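You operate a simulated robot arm through the tools that you are given. There is no shell and no other tool.

Carry out the task below with a simulated robot arm. There is one attempt and no reset: what you move stays moved.

JOB
Get the wash bowl ready and put the mash pan in to soak.
Fine: green plug in, warm water about up to the 12 L line, then two strokes of soap.

The check looks at the end state, three seconds after you hand in, the way a careful person would. Anything else that was tipped, shoved, dropped, spilled or broken makes it a failure.

ROBOT AND FRAMES
A 7-joint arm with a two-finger parallel gripper, fixed in place. Base frame: the origin is at the foot of the arm, x ahead of it, y to its left, z up; the work surface is at about z = 700. Lengths are in mm, angles in rad, forces in N, time in s.
Its first joint turns from -2.304 to 2.304 rad. Payload 3.91 kg.
Tool frame: the origin (TCP) lies between the finger pads and is the grasp point; the fingertips stand 30 mm ahead of it; z points along the fingers, y is the line along which they close. Largest opening 110 mm; finger width 20, thickness 10; the body of the gripper, 48 by 112 mm, starts 55 mm behind the TCP.
Orientation is that of the tool frame in the base frame, as [roll, pitch, yaw] about the fixed x, y, z axes, in that order (R = Rz(yaw) Ry(pitch) Rx(roll)). With the fingers straight down and closing along the base's y, the tool's x points along the base's -x, its y along +y and its z along -z.

CONTROLS
- The arm moves only by the tool apply_moves. Its argument "steps" is a list of rows, each a list of 2 entries, a list of its own where there are three numbers: the shift along the tool's x, y, z in mm, then the turn, a rotation vector about the tool's x, y, z in rad. In form: [[[x, y, z], [wx, wy, wz]], ...]. A call has 1 to 20 rows; each row is the pose to reach, as a shift and turn from the pose commanded when the call began, along the tool's axes at that moment. "hand" is the closure in counts, from 0 (fully open) to 255 (shut), set as the call begins (left out, the last holds). Each row takes 0.2 s and may step no farther than 50 mm and 0.15 rad from the row before; otherwise, or with a gripper value out of range, the whole call is refused. Where a pose cannot be reached the arm comes as near as it can. A force on the tool above 40 N (or 10 N above the force at the start of the call, whichever is more), or a blocked arm, ends the call early, and 0.2 s more pass. Each finger travels about 108 mm/s and halts on what it meets, pressing with about 42 N; the grip force reading is that of the motor and also rises with nothing between the fingers. The clock runs only during rows and for 0.2 s after the last one: add rows that repeat a pose to give the fingers time. The reply holds the time, the measured pose of the TCP, the force on the tool along the base axes, the opening and the grip force, in the units named above and with some noise, with the torque about the TCP (base axes, N m) and any sound that the robot's microphone picked up.
- Cameras (640 x 400 px; columns grow to the right, rows downward): "scene" is fixed at [49.5, 489.8, 1629.3]; the picture's right is [-0.33, -0.94, 0.00], its down [-0.85, 0.30, -0.42] and it looks along [0.40, -0.14, -0.91] (base axes); focal length 214 px, centre (320, 200). "wrist" rides on the gripper at [72, 17, -103] in the tool frame; the picture's right is [-0.23, 0.97, 0.00], its down [-0.76, -0.18, -0.62] and it looks along [-0.61, -0.14, 0.78] (tool axes); focal length 222 px, centre (320, 200). There is no depth. A picture from a camera that has moved, and an enlarged one, comes with that camera's place and axes in the base frame and with its lens. The place of the scene camera against the robot may be out by one fixed shift of up to 25 mm in any direction.
- snapshot(camera): a new picture of that camera. It takes no simulated time.
- zoom(camera, box): a new picture of the part [left, top, right, bottom] of that camera's present view, enlarged. It takes no simulated time.
- hand_in(): hands the job in; it is judged then, once.

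Nothing tells you positions but the pictures and the camera data. Unless the task says otherwise, let go and move clear before handing in.

The tools are called after "Emit:" as name(argument=value, ...) on one line, values as JSON. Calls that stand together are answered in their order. apply_moves: Moves the arm, as the interface text tells. Its arguments: {"type":"object","properties":{"steps":{"type":"array","items":{"type":"array"}},"hand":{"type":"number"}},"required":["steps"]} The other tools are called the same way: snapshot (camera) takes a picture; zoom (camera, box) takes an enlarged picture of a part of a camera's view; hand_in () hands the job in.

At the start:

```text
t: 0.0
tcp_pos: [465.2, 317.0, 1319.8]
tcp_rot: [-3.141, 0.0, 3.141]
force: [0.1, 0.0, -0.3]
ft_torque: [0.0, 0.01, 0.0]
grip_width: 109.8
gripper_force: 0.0
```

scene: 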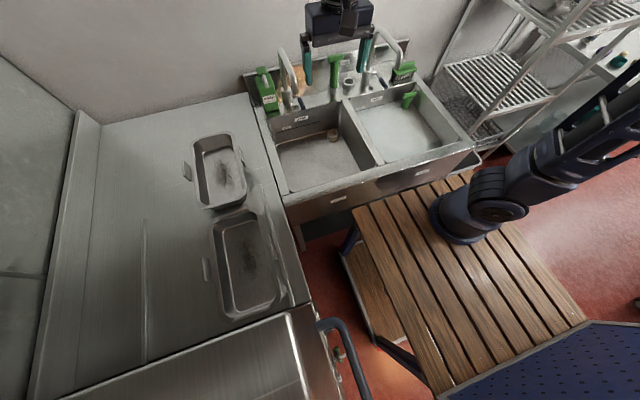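
wrist: 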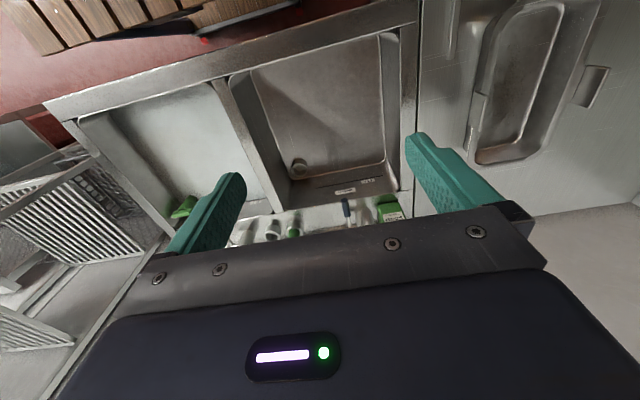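

I see a double sink ahead of the arm, with two pans on the counter to the left and taps, soap bottles and green items on the back ledge. I'll zoom in on everything before moving.

Emit:
zoom(camera="scene", box=[240, 30, 480, 180])

Emit:
zoom(camera="scene", box=[240, 40, 360, 115])

Emit:
zoom(camera="scene", box=[340, 40, 460, 115])

Emit:
zoom(camera="scene", box=[160, 120, 320, 330])

Emit:
zoom(camera="wrist", box=[220, 130, 420, 255])

Emit:
zoom(camera="scene", box=[480, 0, 640, 100])

```text
2.67 times, centred on (360, 105) of scene
camera zoom: at [49.5, 489.8, 1629.3], right [-0.33, -0.94, 0.0], down [-0.85, 0.3, -0.42], along [0.4, -0.14, -0.91], focal length 572 px, centre (213, 453)
```

zoom: 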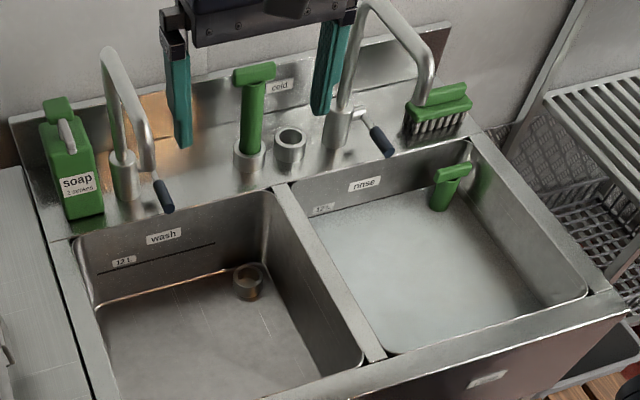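

```text
5.33 times, centred on (300, 78) of scene
camera zoom: at [49.5, 489.8, 1629.3], right [-0.33, -0.94, 0.0], down [-0.85, 0.3, -0.42], along [0.4, -0.14, -0.91], focal length 1144 px, centre (427, 853)
```

zoom: 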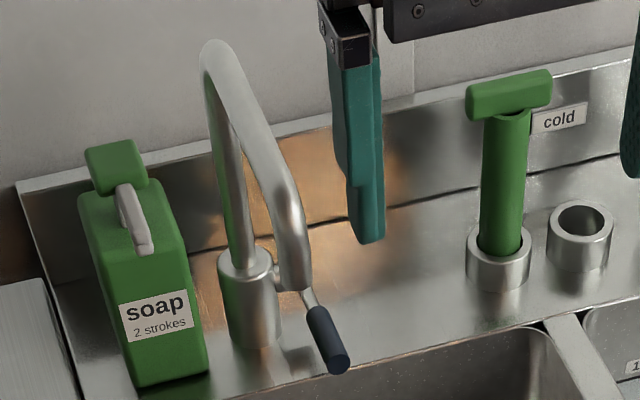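

```text
5.33 times, centred on (400, 78) of scene
camera zoom: at [49.5, 489.8, 1629.3], right [-0.33, -0.94, 0.0], down [-0.85, 0.3, -0.42], along [0.4, -0.14, -0.91], focal length 1144 px, centre (-107, 853)
```

zoom: 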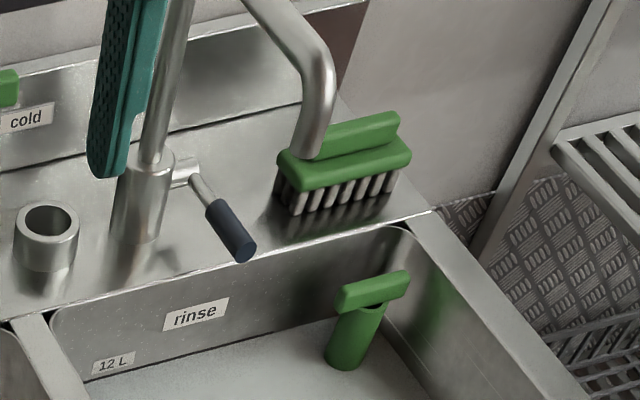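

```text
1.90 times, centred on (240, 225) of scene
camera zoom: at [49.5, 489.8, 1629.3], right [-0.33, -0.94, 0.0], down [-0.85, 0.3, -0.42], along [0.4, -0.14, -0.91], focal length 408 px, centre (472, 152)
```

zoom: 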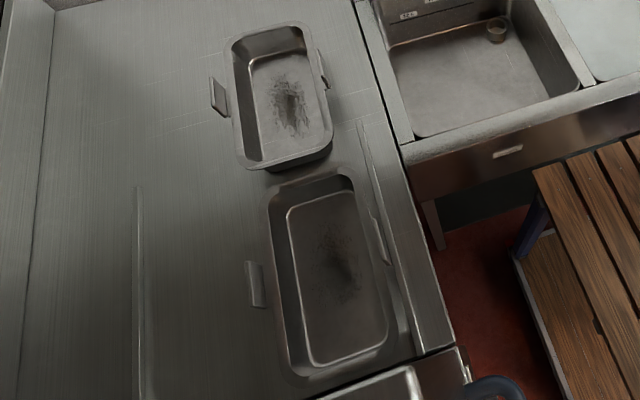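

```text
3.20 times, centred on (320, 192) of wrist
camera zoom: at [393.9, 335.5, 1422.5], right [0.23, 0.97, 0.0], down [0.76, -0.18, 0.62], along [0.61, -0.14, -0.78], focal length 711 px, centre (320, 224)
```

zoom: 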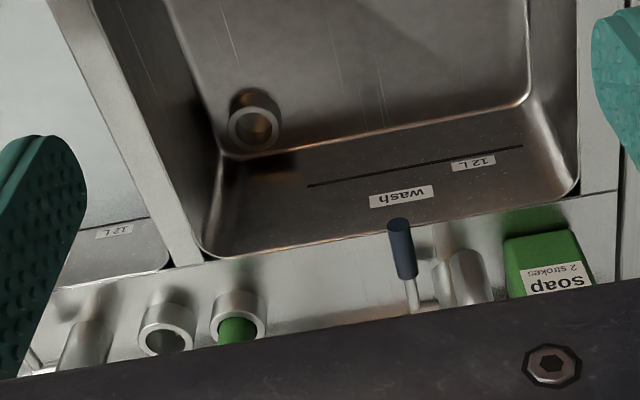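

```text
4.00 times, centred on (560, 50) of scene
camera zoom: at [49.5, 489.8, 1629.3], right [-0.33, -0.94, 0.0], down [-0.85, 0.3, -0.42], along [0.4, -0.14, -0.91], focal length 858 px, centre (-640, 800)
```

zoom: 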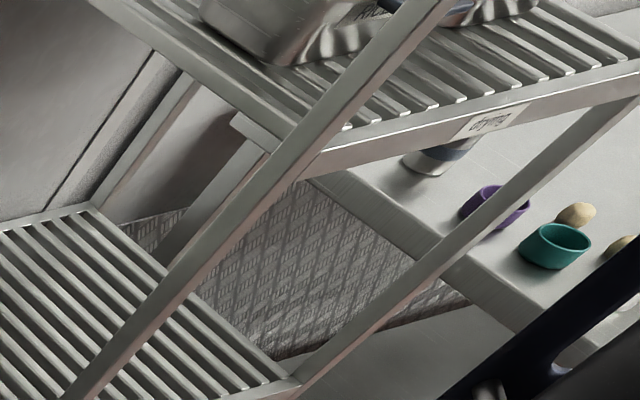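

The ledge seems to sit around z≈915, with the soap near (850, 435). I'll move the gripper forward at this height to see the taps, labels and the parked plug from above.

Emit:
apply_moves(steps=[[[-45, 0, 0], [0, 0, 0]], [[-90, 0, 0], [0, 0, 0]], [[-135, -10, 0], [0, 0, 0]], [[-180, -20, 0], [0, 0, 0]], [[-220, -30, 0], [0, 0, 0]]])

Emit:
snapshot(camera="wrist")

Emit:
snapshot(camera="scene")

```text
t: 1.2
tcp_pos: [685.4, 288.5, 1321.3]
tcp_rot: [-3.141, 0.0, 3.14]
force: [-0.7, -0.5, -0.1]
ft_torque: [-0.01, -0.02, 0.01]
grip_width: 110.1
gripper_force: 0.1
```

```text
taken
camera wrist: at [614.1, 305.6, 1423.9], right [0.23, 0.97, 0.0], down [0.76, -0.18, 0.62], along [0.61, -0.14, -0.78], focal length 222 px, centre (320, 200)
```

wrist: 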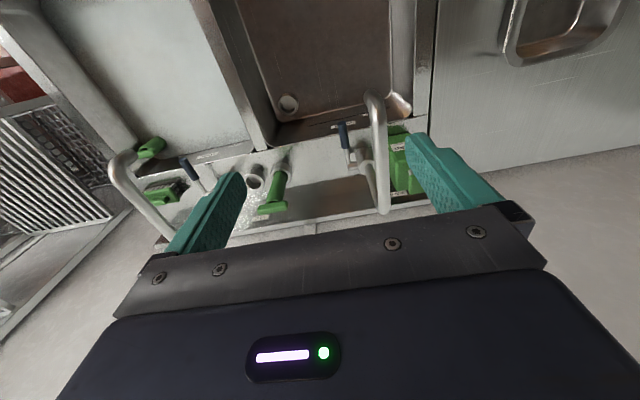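

```text
taken
```

scene: 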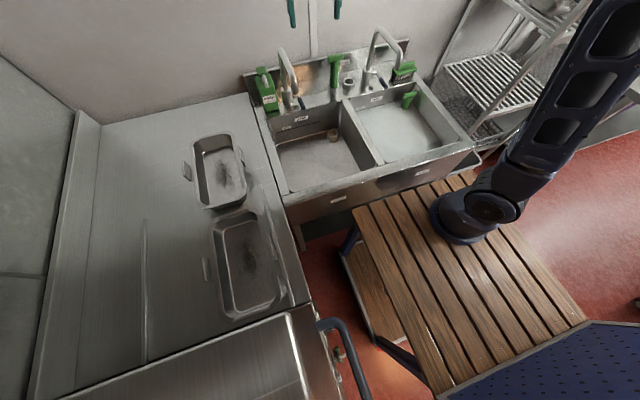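

Emit:
zoom(camera="scene", box=[240, 30, 360, 105])

Emit:
zoom(camera="scene", box=[260, 50, 330, 94])

Emit:
zoom(camera="scene", box=[175, 120, 255, 220])

Emit:
zoom(camera="scene", box=[195, 200, 295, 325])

Emit:
zoom(camera="wrist", box=[230, 80, 440, 220])

Emit:
zoom(camera="scene", box=[320, 170, 440, 220])

```text
5.33 times, centred on (300, 68) of scene
camera zoom: at [49.5, 489.8, 1629.3], right [-0.33, -0.94, 0.0], down [-0.85, 0.3, -0.42], along [0.4, -0.14, -0.91], focal length 1144 px, centre (427, 907)
```

zoom: 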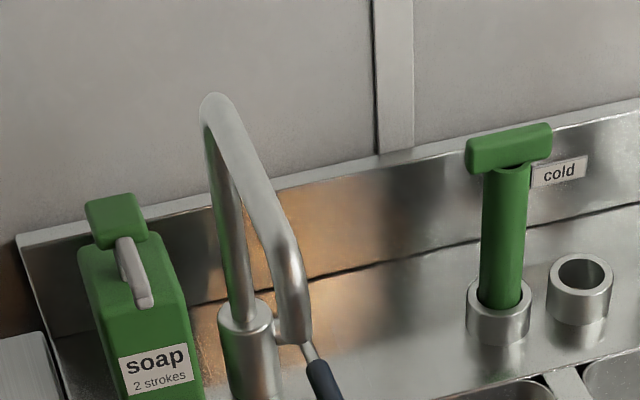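

```text
9.09 times, centred on (295, 72) of scene
camera zoom: at [49.5, 489.8, 1629.3], right [-0.33, -0.94, 0.0], down [-0.85, 0.3, -0.42], along [0.4, -0.14, -0.91], focal length 1950 px, centre (547, 1364)
```

zoom: 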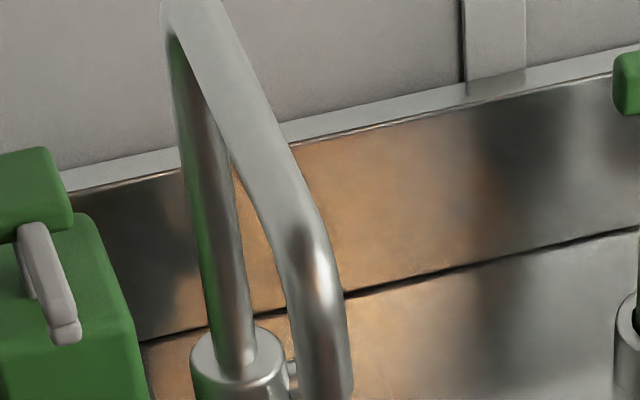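

```text
4.00 times, centred on (215, 170) of scene
camera zoom: at [49.5, 489.8, 1629.3], right [-0.33, -0.94, 0.0], down [-0.85, 0.3, -0.42], along [0.4, -0.14, -0.91], focal length 858 px, centre (740, 320)
```

zoom: 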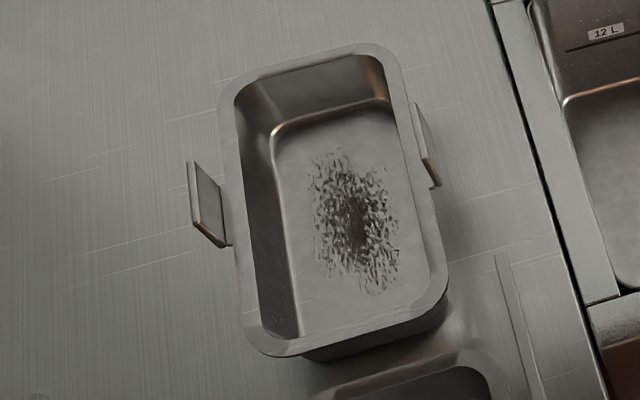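

```text
3.20 times, centred on (245, 262) of scene
camera zoom: at [49.5, 489.8, 1629.3], right [-0.33, -0.94, 0.0], down [-0.85, 0.3, -0.42], along [0.4, -0.14, -0.91], focal length 686 px, centre (560, 0)
```

zoom: 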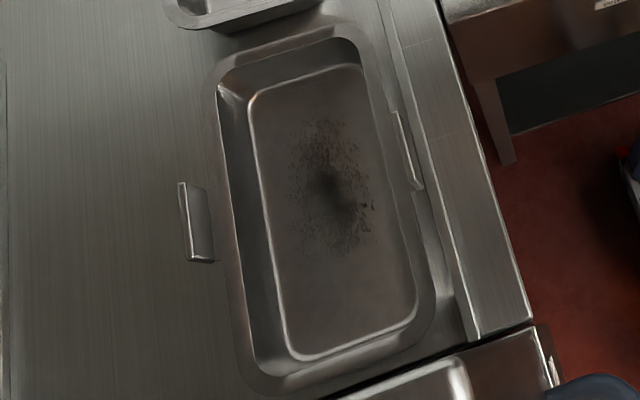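

```text
2.86 times, centred on (335, 150) of wrist
camera zoom: at [614.1, 305.6, 1423.9], right [0.23, 0.97, 0.0], down [0.76, -0.18, 0.62], along [0.61, -0.14, -0.78], focal length 635 px, centre (277, 343)
```

zoom: 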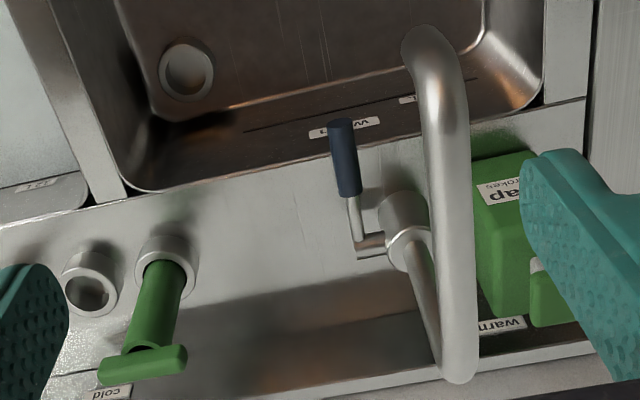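

```text
5.33 times, centred on (380, 195) of scene
camera zoom: at [49.5, 489.8, 1629.3], right [-0.33, -0.94, 0.0], down [-0.85, 0.3, -0.42], along [0.4, -0.14, -0.91], focal length 1144 px, centre (0, 227)
```

zoom: 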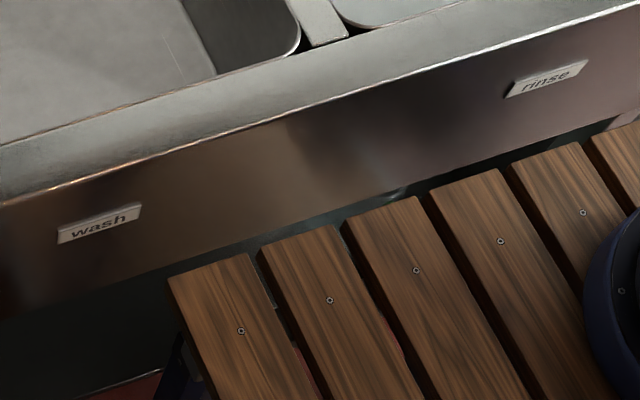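

There are "warm" (left) and "cold" (right) labels behind the wash tap, and each pan carries a different residue. I'll swing the wrist over to the pans to tell which is the mash pan.

Emit:
apply_moves(steps=[[[25, 40, 0], [0, 0, 0]], [[50, 80, 0], [0, 0, 0]], [[75, 120, 0], [0, 0, 0]], [[100, 160, 10], [0, 0, 0]], [[125, 200, 20], [0, 0, 0]], [[150, 240, 30], [0, 0, 0]], [[175, 280, 40], [0, 0, 0]], [[190, 320, 60], [0, 0, 0]], [[200, 360, 80], [0, 0, 0]], [[200, 400, 100], [0, 0, 0]]])

Emit:
snapshot(camera="wrist")

Emit:
snapshot(camera="scene")

```text
t: 3.4
tcp_pos: [485.5, 687.5, 1221.0]
tcp_rot: [3.14, 0.003, 3.141]
force: [0.2, -0.5, 0.6]
ft_torque: [0.04, -0.03, -0.01]
grip_width: 109.8
gripper_force: 0.1
```

```text
taken
camera wrist: at [413.8, 705.3, 1324.0], right [0.23, 0.97, 0.0], down [0.76, -0.18, 0.62], along [0.61, -0.14, -0.78], focal length 222 px, centre (320, 200)
```

wrist: 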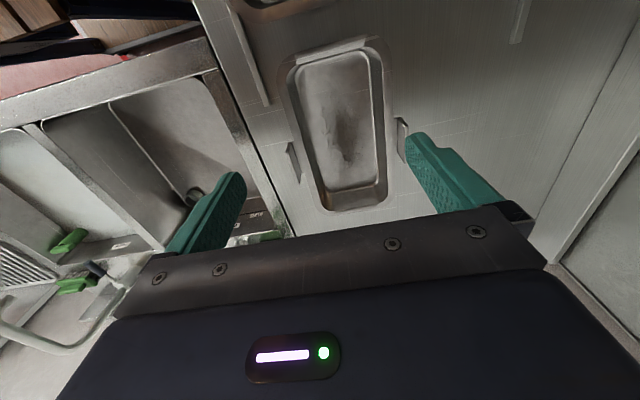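

```text
taken
```

scene: 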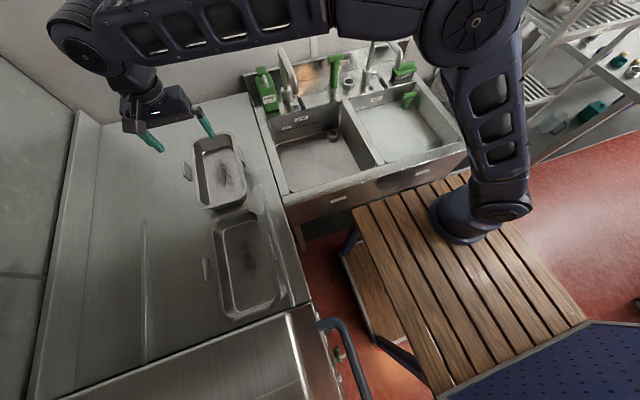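

Emit:
zoom(camera="wrist", box=[260, 20, 430, 220])

Emit:
apply_moves(steps=[[[50, 0, 0], [0, 0, 0]], [[100, 0, 0], [0, 0, 0]], [[150, 0, 0], [0, 0, 0]], [[200, 0, 0], [0, 0, 0]], [[250, 0, 0], [0, 0, 0]], [[300, 0, 0], [0, 0, 0]], [[350, 0, 0], [0, 0, 0]]])

Emit:
snapshot(camera="wrist")

Emit:
zoom(camera="wrist", box=[230, 0, 430, 220])

```text
2.00 times, centred on (345, 120) of wrist
camera zoom: at [413.8, 705.3, 1324.0], right [0.23, 0.97, 0.0], down [0.76, -0.18, 0.62], along [0.61, -0.14, -0.78], focal length 444 px, centre (270, 360)
```

zoom: 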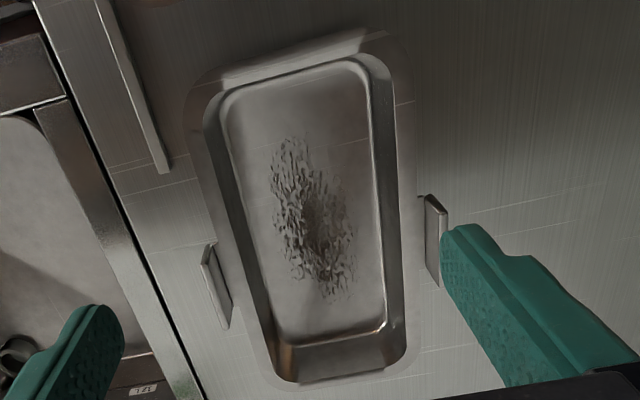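

```text
t: 5.0
tcp_pos: [153.5, 687.0, 1220.0]
tcp_rot: [3.141, 0.007, 3.131]
force: [9.1, 0.4, 1.5]
ft_torque: [0.06, 1.13, -0.12]
grip_width: 109.8
gripper_force: 0.1
stopped in row 7: the force on the tool passed its limit at 68 N (the readings are from after the stop); the commanded pose is now the measured one
```

```text
taken
camera wrist: at [81.4, 705.4, 1323.0], right [0.24, 0.97, 0.0], down [0.76, -0.19, 0.63], along [0.61, -0.15, -0.78], focal length 222 px, centre (320, 200)
```

wrist: 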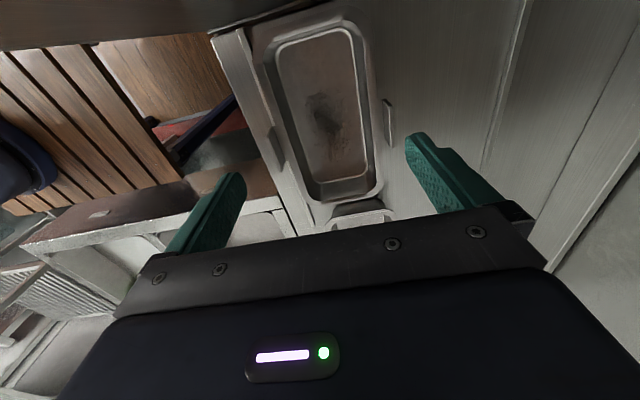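

```text
1.82 times, centred on (330, 110) of wrist
camera zoom: at [81.4, 705.4, 1323.0], right [0.24, 0.97, 0.0], down [0.76, -0.19, 0.63], along [0.61, -0.15, -0.78], focal length 404 px, centre (302, 364)
```

zoom: 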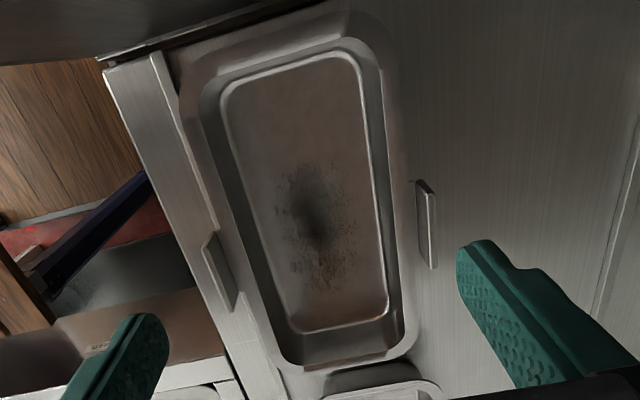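

Something stopped the arm as it moved back: it touched something behind the gripper. I'll check the scene before doing anything else.

Emit:
snapshot(camera="scene")

Emit:
zoom(camera="scene", box=[120, 80, 380, 400])

```text
taken
```

scene: 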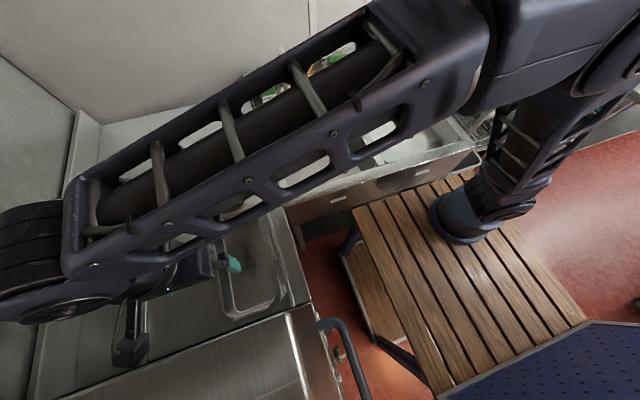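

```text
1.25 times, centred on (250, 240) of scene
camera zoom: at [49.5, 489.8, 1629.3], right [-0.33, -0.94, 0.0], down [-0.85, 0.3, -0.42], along [0.4, -0.14, -0.91], focal length 268 px, centre (408, 150)
```

zoom: 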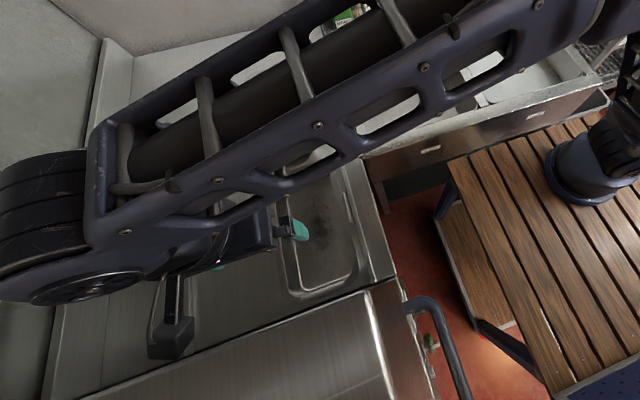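

The wrist camera arm seems to have met the fixed appliance at the near-left end; nothing visible moved. I'll retreat forward and take closer looks at both pans.

Emit:
apply_moves(steps=[[[-40, 0, 0], [0, 0, 0]], [[-70, 0, 0], [0, 0, 0]]])

Emit:
zoom(camera="wrist", box=[240, 0, 440, 125])

Emit:
snapshot(camera="wrist")

Emit:
snapshot(camera="scene")

```text
t: 5.6
tcp_pos: [222.1, 687.5, 1221.7]
tcp_rot: [-3.14, 0.007, 3.135]
force: [-0.4, 0.0, 0.9]
ft_torque: [0.01, -0.04, -0.01]
grip_width: 110.0
gripper_force: 0.1
```

```text
3.20 times, centred on (340, 62) of wrist
camera zoom: at [149.6, 704.4, 1323.3], right [0.23, 0.97, 0.0], down [0.76, -0.18, 0.63], along [0.61, -0.15, -0.78], focal length 711 px, centre (256, 640)
```

zoom: 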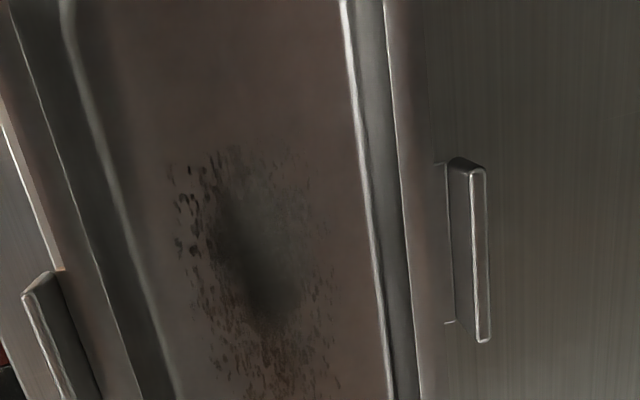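

```text
taken
camera wrist: at [149.6, 704.4, 1323.3], right [0.23, 0.97, 0.0], down [0.76, -0.18, 0.63], along [0.61, -0.15, -0.78], focal length 222 px, centre (320, 200)
```

wrist: 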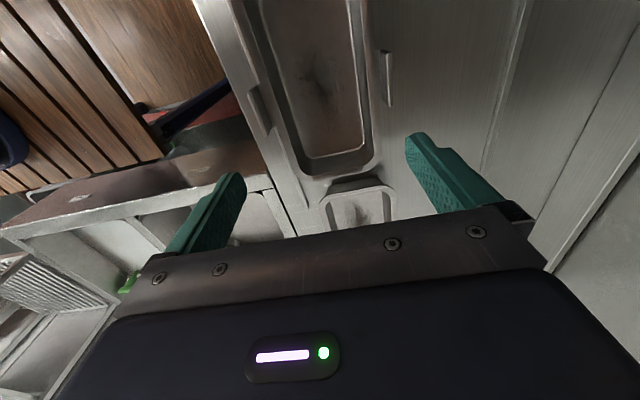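

```text
taken
```

scene: 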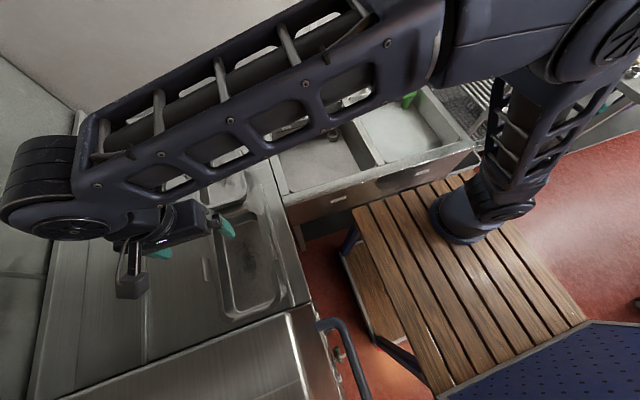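

Emit:
apply_moves(steps=[[[-50, 0, 0], [0, 0, 0]], [[-100, 0, 0], [0, 0, 0]], [[-150, 0, 0], [0, 0, 0]], [[-200, 0, 20], [0, 0, 0]], [[-240, 0, 40], [0, 0, 0]], [[-280, 0, 60], [0, 0, 0]], [[-290, 0, 80], [0, 0, 0]]])

Emit:
snapshot(camera="wrist")

Emit:
zoom(camera="wrist", box=[250, 20, 450, 220])

Emit:
zoom(camera="wrist", box=[300, 60, 400, 160])

```text
refused: row 4 steps farther than a row can; nothing moved
```

```text
taken
camera wrist: at [149.6, 704.4, 1323.3], right [0.23, 0.97, 0.0], down [0.76, -0.18, 0.63], along [0.61, -0.15, -0.78], focal length 222 px, centre (320, 200)
```

wrist: 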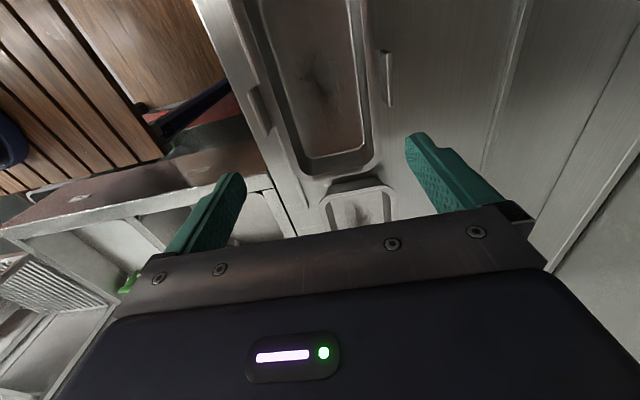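

```text
2.00 times, centred on (350, 120) of wrist
camera zoom: at [149.6, 704.4, 1323.3], right [0.23, 0.97, 0.0], down [0.76, -0.18, 0.63], along [0.61, -0.15, -0.78], focal length 444 px, centre (260, 360)
```

zoom: 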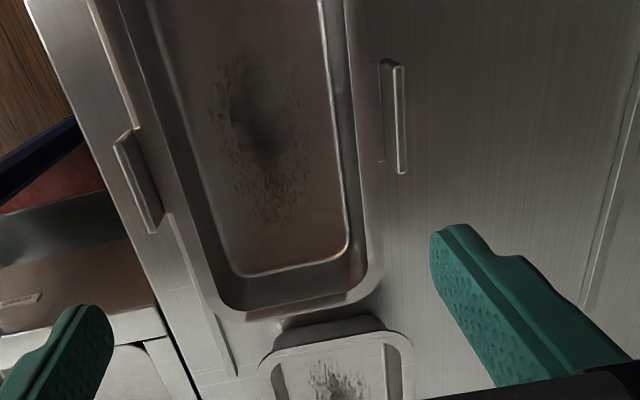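

```text
4.00 times, centred on (350, 110) of wrist
camera zoom: at [149.6, 704.4, 1323.3], right [0.23, 0.97, 0.0], down [0.76, -0.18, 0.63], along [0.61, -0.15, -0.78], focal length 888 px, centre (200, 560)
```

zoom: 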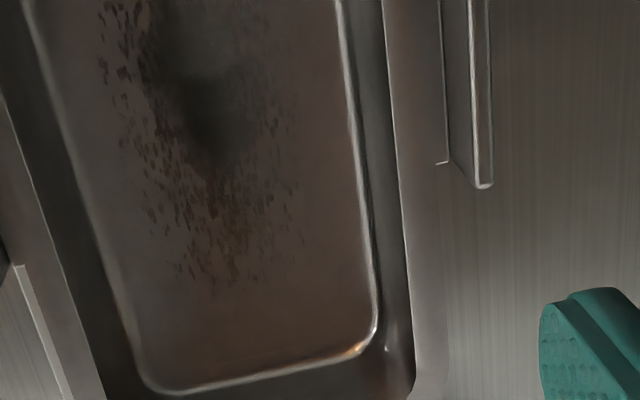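

Emit:
apply_moves(steps=[[[-45, 0, 0], [0, 0, 0]], [[-90, 0, 0], [0, 0, 0]], [[-135, 0, 10], [0, 0, 0]], [[-180, 0, 30], [0, 0, 0]], [[-220, 0, 50], [0, 0, 0]], [[-260, 0, 70], [0, 0, 0]], [[-290, 0, 90], [0, 0, 0]]])

Emit:
snapshot(camera="wrist")

Emit:
zoom(camera="wrist", box=[250, 20, 450, 220])

Emit:
zoom(camera="wrist", box=[300, 60, 400, 160])

```text
t: 7.2
tcp_pos: [513.4, 685.3, 1133.9]
tcp_rot: [3.139, 0.009, 3.134]
force: [-0.8, -0.8, 0.3]
ft_torque: [-0.01, -0.04, -0.02]
grip_width: 109.9
gripper_force: 0.1
```

```text
taken
camera wrist: at [440.9, 702.1, 1236.1], right [0.23, 0.97, 0.0], down [0.76, -0.18, 0.63], along [0.61, -0.15, -0.78], focal length 222 px, centre (320, 200)
```

wrist: 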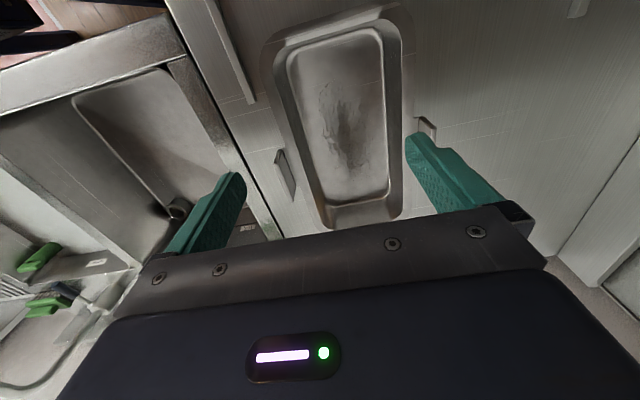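

```text
2.00 times, centred on (350, 120) of wrist
camera zoom: at [440.9, 702.1, 1236.1], right [0.23, 0.97, 0.0], down [0.76, -0.18, 0.63], along [0.61, -0.15, -0.78], focal length 444 px, centre (260, 360)
```

zoom: 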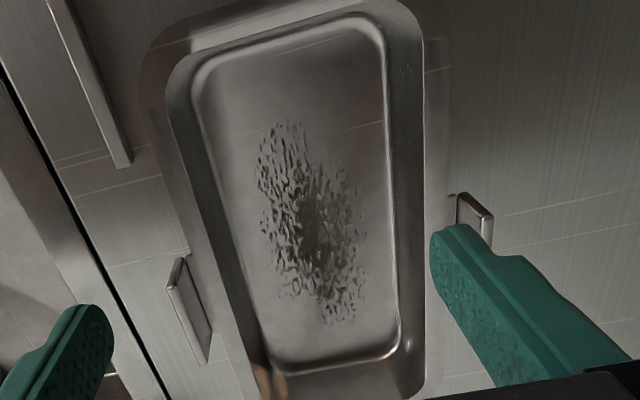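

```text
4.00 times, centred on (350, 110) of wrist
camera zoom: at [440.9, 702.1, 1236.1], right [0.23, 0.97, 0.0], down [0.76, -0.18, 0.63], along [0.61, -0.15, -0.78], focal length 888 px, centre (200, 560)
```

zoom: 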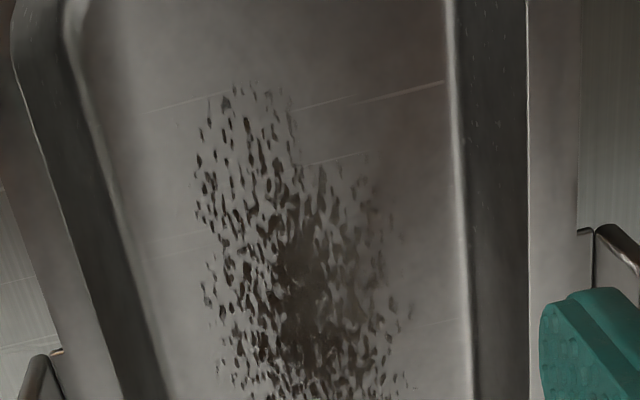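

Pan 1 (nearer the sink) looks lumpy, while the other looks scorched. I'll turn the wrist to look at the pans from the sink side, in case they carry labels.

Emit:
apply_moves(steps=[[[0, -20, -10], [0, 0, -0.14]], [[0, -40, -20], [0, 0, -0.28]], [[0, -60, -30], [0, 0, -0.42]], [[0, -80, -40], [0, 0, -0.56]], [[0, -100, -50], [0, 0, -0.7]], [[0, -120, -50], [0, 0, -0.84]], [[0, -140, -50], [0, 0, -0.98]], [[0, -160, -50], [0, 0, -1.12]], [[0, -180, -50], [0, 0, -1.26]], [[0, -200, -50], [0, 0, -1.4]], [[0, -200, -50], [0, 0, -1.55]]])

Emit:
snapshot(camera="wrist")

Emit:
snapshot(camera="scene")

```text
t: 9.6
tcp_pos: [509.1, 483.8, 1182.3]
tcp_rot: [-3.135, 0.0, -1.6]
force: [0.1, -0.3, -0.8]
ft_torque: [0.03, -0.03, 0.0]
grip_width: 109.7
gripper_force: 0.0
```

```text
taken
camera wrist: at [491.5, 412.5, 1286.0], right [-0.97, 0.25, -0.01], down [0.19, 0.76, 0.62], along [0.16, 0.6, -0.78], focal length 222 px, centre (320, 200)
```

wrist: 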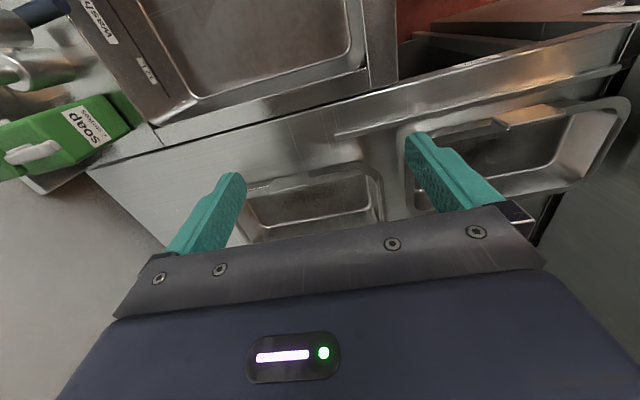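

```text
taken
```

scene: 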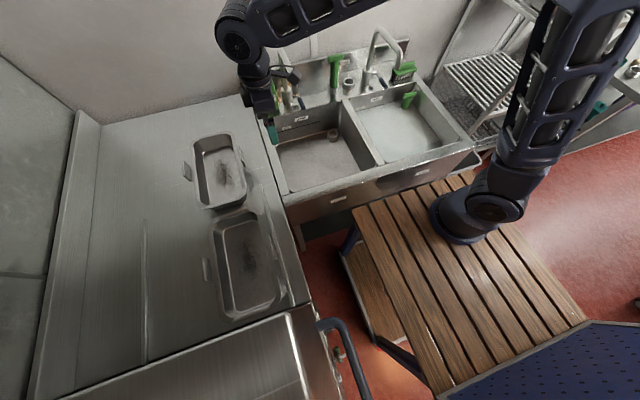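

Emit:
zoom(camera="wrist", box=[200, 100, 440, 250])

Emit:
zoom(camera="wrist", box=[400, 80, 640, 230])

Emit:
zoom(camera="wrist", box=[0, 0, 200, 125])

```text
2.67 times, centred on (320, 175) of wrist
camera zoom: at [491.5, 412.5, 1286.0], right [-0.97, 0.25, -0.01], down [0.19, 0.76, 0.62], along [0.16, 0.6, -0.78], focal length 592 px, centre (320, 267)
```

zoom: 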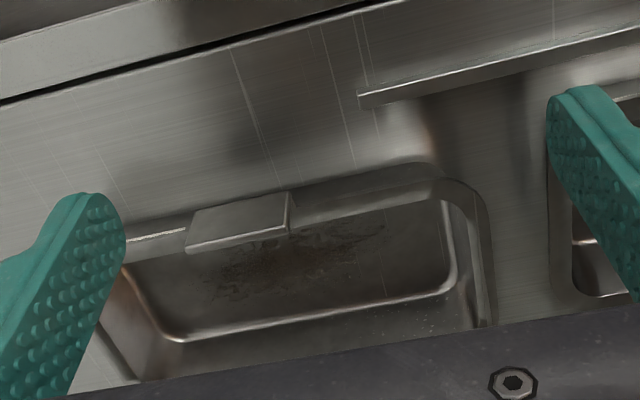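

```text
2.67 times, centred on (520, 155) of wrist
camera zoom: at [491.5, 412.5, 1286.0], right [-0.97, 0.25, -0.01], down [0.19, 0.76, 0.62], along [0.16, 0.6, -0.78], focal length 592 px, centre (-213, 320)
```

zoom: 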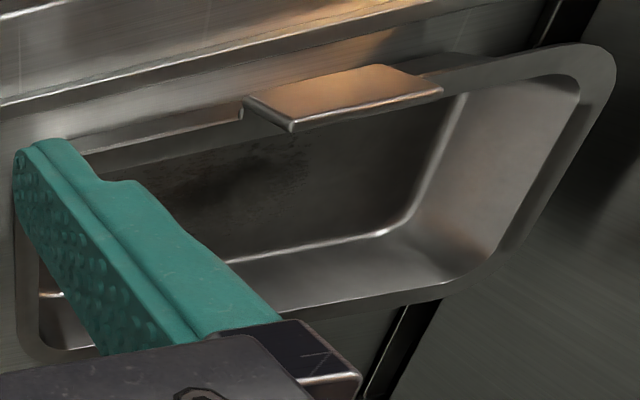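

```text
3.20 times, centred on (100, 62) of wrist
camera zoom: at [491.5, 412.5, 1286.0], right [-0.97, 0.25, -0.01], down [0.19, 0.76, 0.62], along [0.16, 0.6, -0.78], focal length 711 px, centre (1024, 640)
```

zoom: 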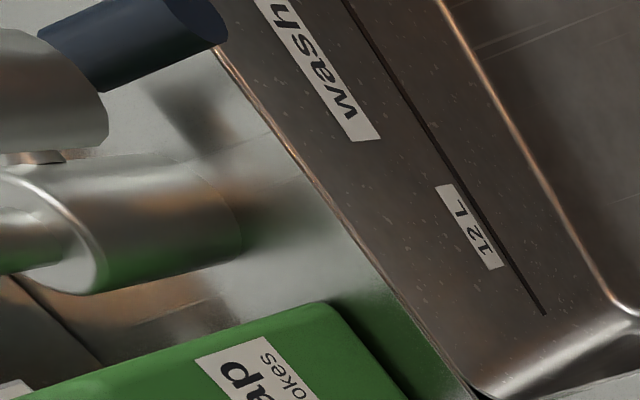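

Emit:
zoom(camera="scene", box=[205, 150, 245, 190])

Emit:
zoom(camera="scene", box=[225, 235, 265, 285])

Emit:
zoom(camera="scene", box=[500, 40, 640, 180])

```text
10.00 times, centred on (225, 170) of scene
camera zoom: at [49.5, 489.8, 1629.3], right [-0.33, -0.94, 0.0], down [-0.85, 0.3, -0.42], along [0.4, -0.14, -0.91], focal length 2145 px, centre (1270, 500)
```

zoom: 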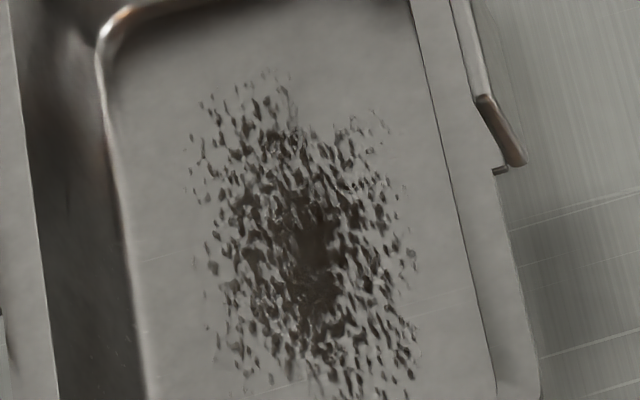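

```text
8.00 times, centred on (245, 260) of scene
camera zoom: at [49.5, 489.8, 1629.3], right [-0.33, -0.94, 0.0], down [-0.85, 0.3, -0.42], along [0.4, -0.14, -0.91], focal length 1716 px, centre (920, -280)
```

zoom: 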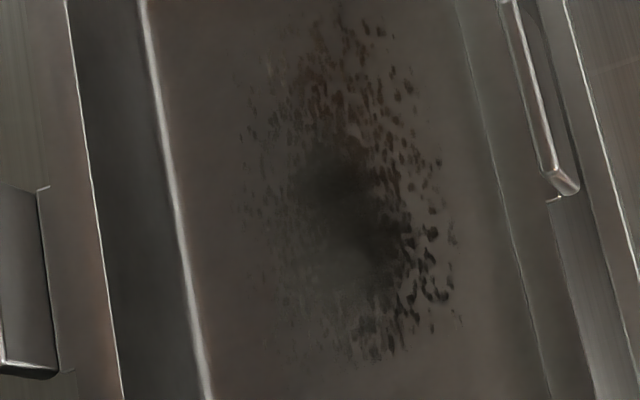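

```text
2.86 times, centred on (570, 110) of scene
camera zoom: at [49.5, 489.8, 1629.3], right [-0.33, -0.94, 0.0], down [-0.85, 0.3, -0.42], along [0.4, -0.14, -0.91], focal length 613 px, centre (-394, 457)
```

zoom: 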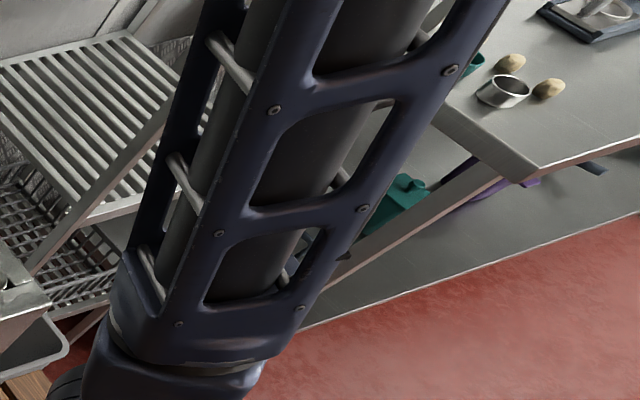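

No labels on this side. I'll go round to the far left of the pans and look back at the faces I haven't seen yet.

Emit:
apply_moves(steps=[[[-30, 10, -10], [0, 0, 0.14]], [[-70, 20, -20], [0, 0, 0.28]], [[-110, 30, -30], [0, 0, 0.42]], [[-150, 40, -40], [0, 0, 0.56]], [[-190, 50, -40], [0, 0, 0.7]], [[-230, 55, -40], [0, 0, 0.84]], [[-270, 60, -40], [0, 0, 0.98]], [[-310, 65, -30], [0, 0, 1.12]], [[-330, 70, -20], [0, 0, 1.26]], [[-350, 75, 0], [0, 0, 1.4]], [[-350, 80, 20], [0, 0, 1.55]], [[-350, 80, 20], [0, 0, 1.69]], [[-350, 80, 20], [0, 0, 1.83]], [[-350, 80, 20], [0, 0, 1.97]], [[-350, 80, 20], [0, 0, 2.1]]])

Emit:
snapshot(camera="wrist")

Emit:
snapshot(camera="scene")

```text
t: 12.8
tcp_pos: [440.8, 837.3, 1163.2]
tcp_rot: [3.139, 0.005, 2.581]
force: [0.1, -0.2, 0.7]
ft_torque: [0.01, -0.02, 0.02]
grip_width: 109.7
gripper_force: 0.0
```

```text
taken
camera wrist: at [388.7, 889.8, 1264.7], right [0.71, 0.7, 0.0], down [0.55, -0.55, 0.63], along [0.44, -0.44, -0.78], focal length 222 px, centre (320, 200)
```

wrist: 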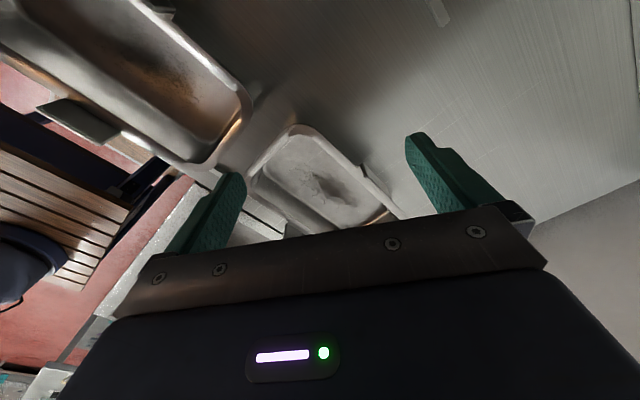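

```text
taken
```

scene: 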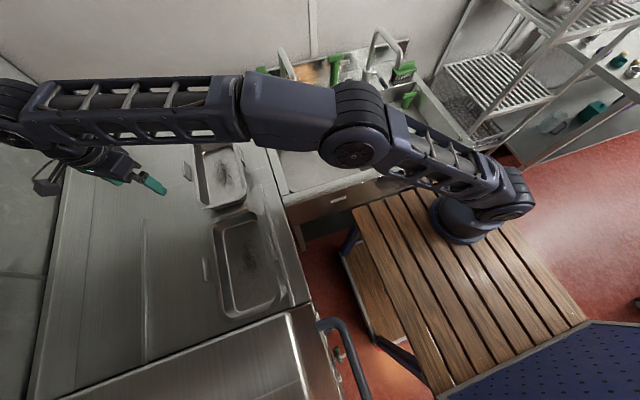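

Emit:
zoom(camera="wrist", box=[240, 110, 420, 250])

Emit:
zoom(camera="wrist", box=[0, 0, 260, 170])

Emit:
zoom(camera="wrist", box=[290, 150, 360, 210])

Emit:
zoom(camera="wrist", box=[100, 10, 200, 110])

```text
2.86 times, centred on (330, 180) of wrist
camera zoom: at [388.7, 889.8, 1264.7], right [0.71, 0.7, 0.0], down [0.55, -0.55, 0.63], along [0.44, -0.44, -0.78], focal length 635 px, centre (291, 257)
```

zoom: 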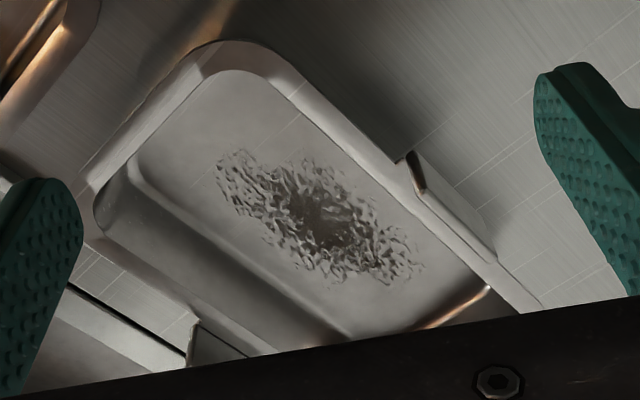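

```text
2.35 times, centred on (130, 85) of wrist
camera zoom: at [388.7, 889.8, 1264.7], right [0.71, 0.7, 0.0], down [0.55, -0.55, 0.63], along [0.44, -0.44, -0.78], focal length 523 px, centre (767, 471)
```

zoom: 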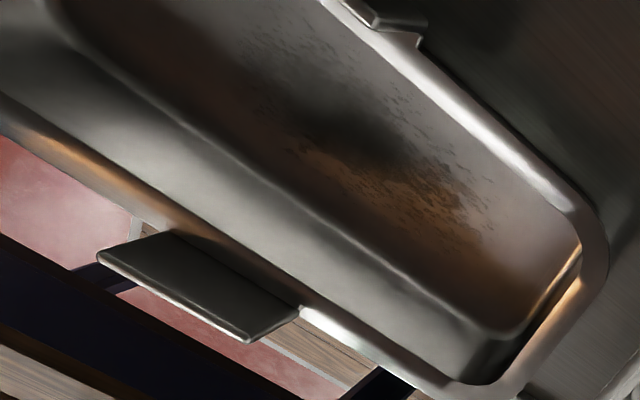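

```text
6.67 times, centred on (325, 180) of wrist
camera zoom: at [388.7, 889.8, 1264.7], right [0.71, 0.7, 0.0], down [0.55, -0.55, 0.63], along [0.44, -0.44, -0.78], focal length 1481 px, centre (287, 333)
```

zoom: 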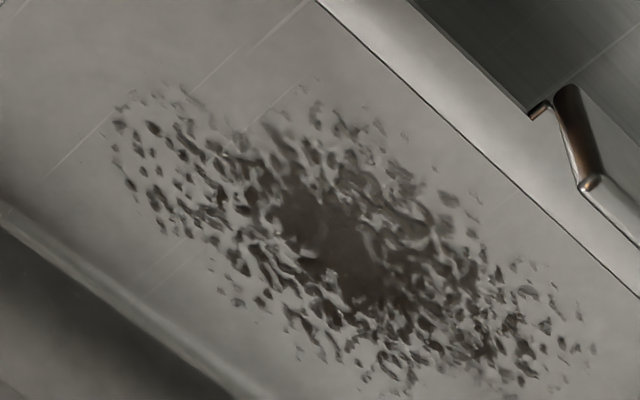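

```text
4.00 times, centred on (150, 60) of wrist
camera zoom: at [388.7, 889.8, 1264.7], right [0.71, 0.7, 0.0], down [0.55, -0.55, 0.63], along [0.44, -0.44, -0.78], focal length 888 px, centre (1000, 760)
```

zoom: 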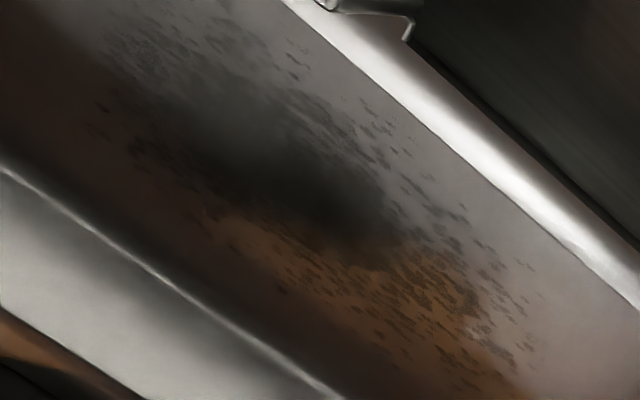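

Emit:
apply_moves(steps=[[[-19, -4, -8], [0, 0, -0.15]], [[-38, -9, -16], [0, 0, -0.3]], [[-57, -13, -24], [0, 0, -0.45]], [[-76, -17, -32], [0, 0, -0.6]], [[-96, -22, -40], [0, 0, -0.75]], [[-115, -26, -40], [0, 0, -0.9]], [[-134, -30, -40], [0, 0, -1.05]], [[-153, -35, -40], [0, 0, -1.2]], [[-172, -39, -40], [0, 0, -1.35]], [[-191, -43, -40], [0, 0, -1.5]], [[-210, -48, -40], [0, 0, -1.65]], [[-230, -52, -40], [0, 0, -1.8]], [[-249, -57, -40], [0, 0, -1.95]], [[-268, -61, -40], [0, 0, -2.1]], [[-287, -65, -40], [0, 0, -2.25]], [[-306, -70, -40], [0, 0, -2.4]], [[-325, -74, -40], [0, 0, -2.55]], [[-345, -78, -40], [0, 0, -2.7]], [[-364, -83, -30], [0, 0, -2.85]], [[-383, -87, -20], [0, 0, -3.0]]])

Emit:
snapshot(camera="wrist")

Emit:
snapshot(camera="scene")

```text
t: 17.0
tcp_pos: [720.1, 559.5, 1185.8]
tcp_rot: [-3.138, -0.006, -0.7]
force: [-1.0, 0.3, 0.2]
ft_torque: [-0.04, -0.04, 0.01]
grip_width: 109.8
gripper_force: 0.1
```

```text
taken
camera wrist: at [764.6, 500.0, 1288.3], right [-0.8, -0.6, -0.01], down [-0.47, 0.63, 0.62], along [-0.37, 0.5, -0.78], focal length 222 px, centre (320, 200)
```

wrist: 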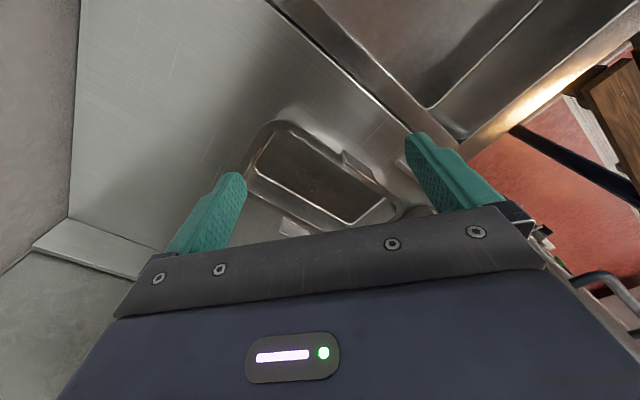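

```text
taken
```

scene: 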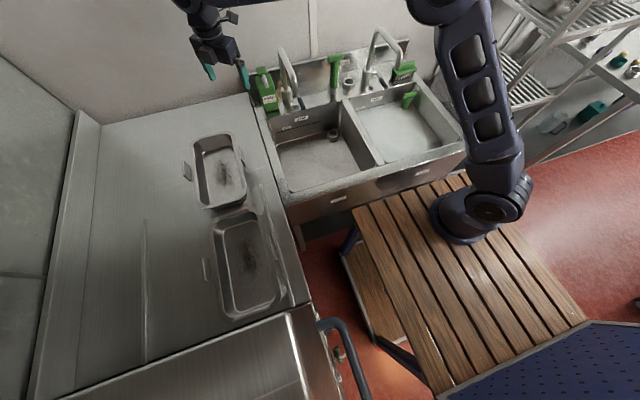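

Emit:
zoom(camera="wrist", box=[220, 100, 440, 240])

Emit:
zoom(camera="scene", box=[180, 195, 300, 270])

Emit:
zoom(camera="scene", box=[260, 60, 420, 200])

```text
2.86 times, centred on (330, 170) of wrist
camera zoom: at [764.6, 500.0, 1288.3], right [-0.8, -0.6, -0.01], down [-0.47, 0.63, 0.62], along [-0.37, 0.5, -0.78], focal length 635 px, centre (291, 286)
```

zoom: 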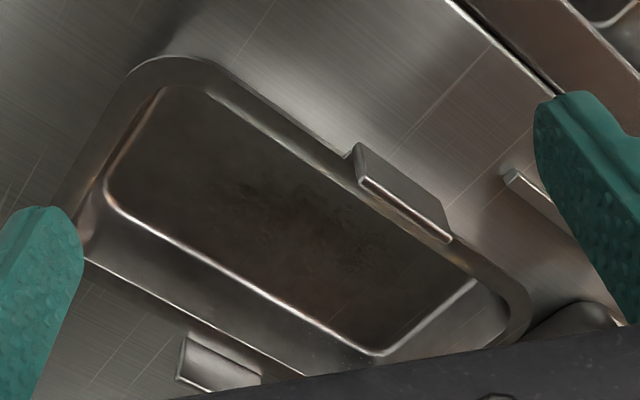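

```text
5.33 times, centred on (240, 232) of scene
camera zoom: at [49.5, 489.8, 1629.3], right [-0.33, -0.94, 0.0], down [-0.85, 0.3, -0.42], along [0.4, -0.14, -0.91], focal length 1144 px, centre (747, 27)
```

zoom: 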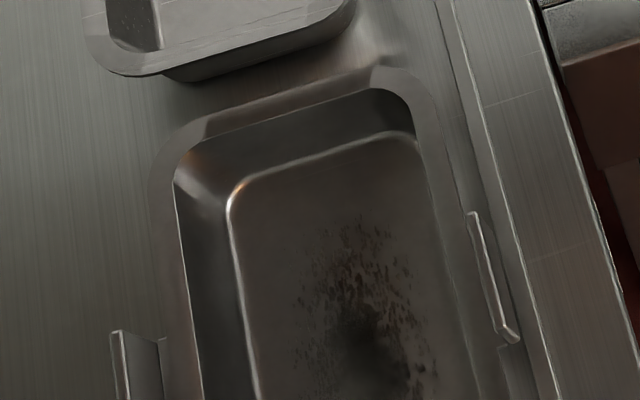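

```text
2.86 times, centred on (340, 130) of scene
camera zoom: at [49.5, 489.8, 1629.3], right [-0.33, -0.94, 0.0], down [-0.85, 0.3, -0.42], along [0.4, -0.14, -0.91], focal length 613 px, centre (263, 400)
```

zoom: 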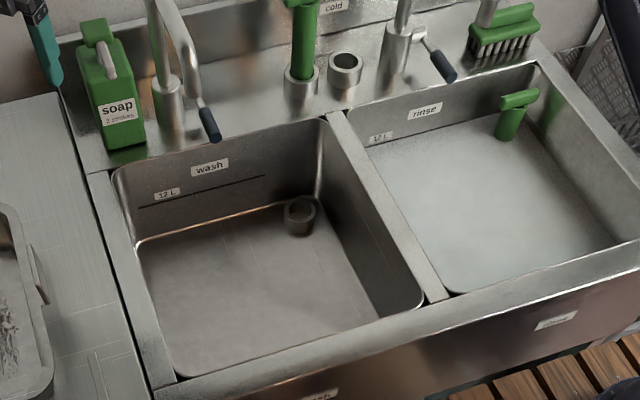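

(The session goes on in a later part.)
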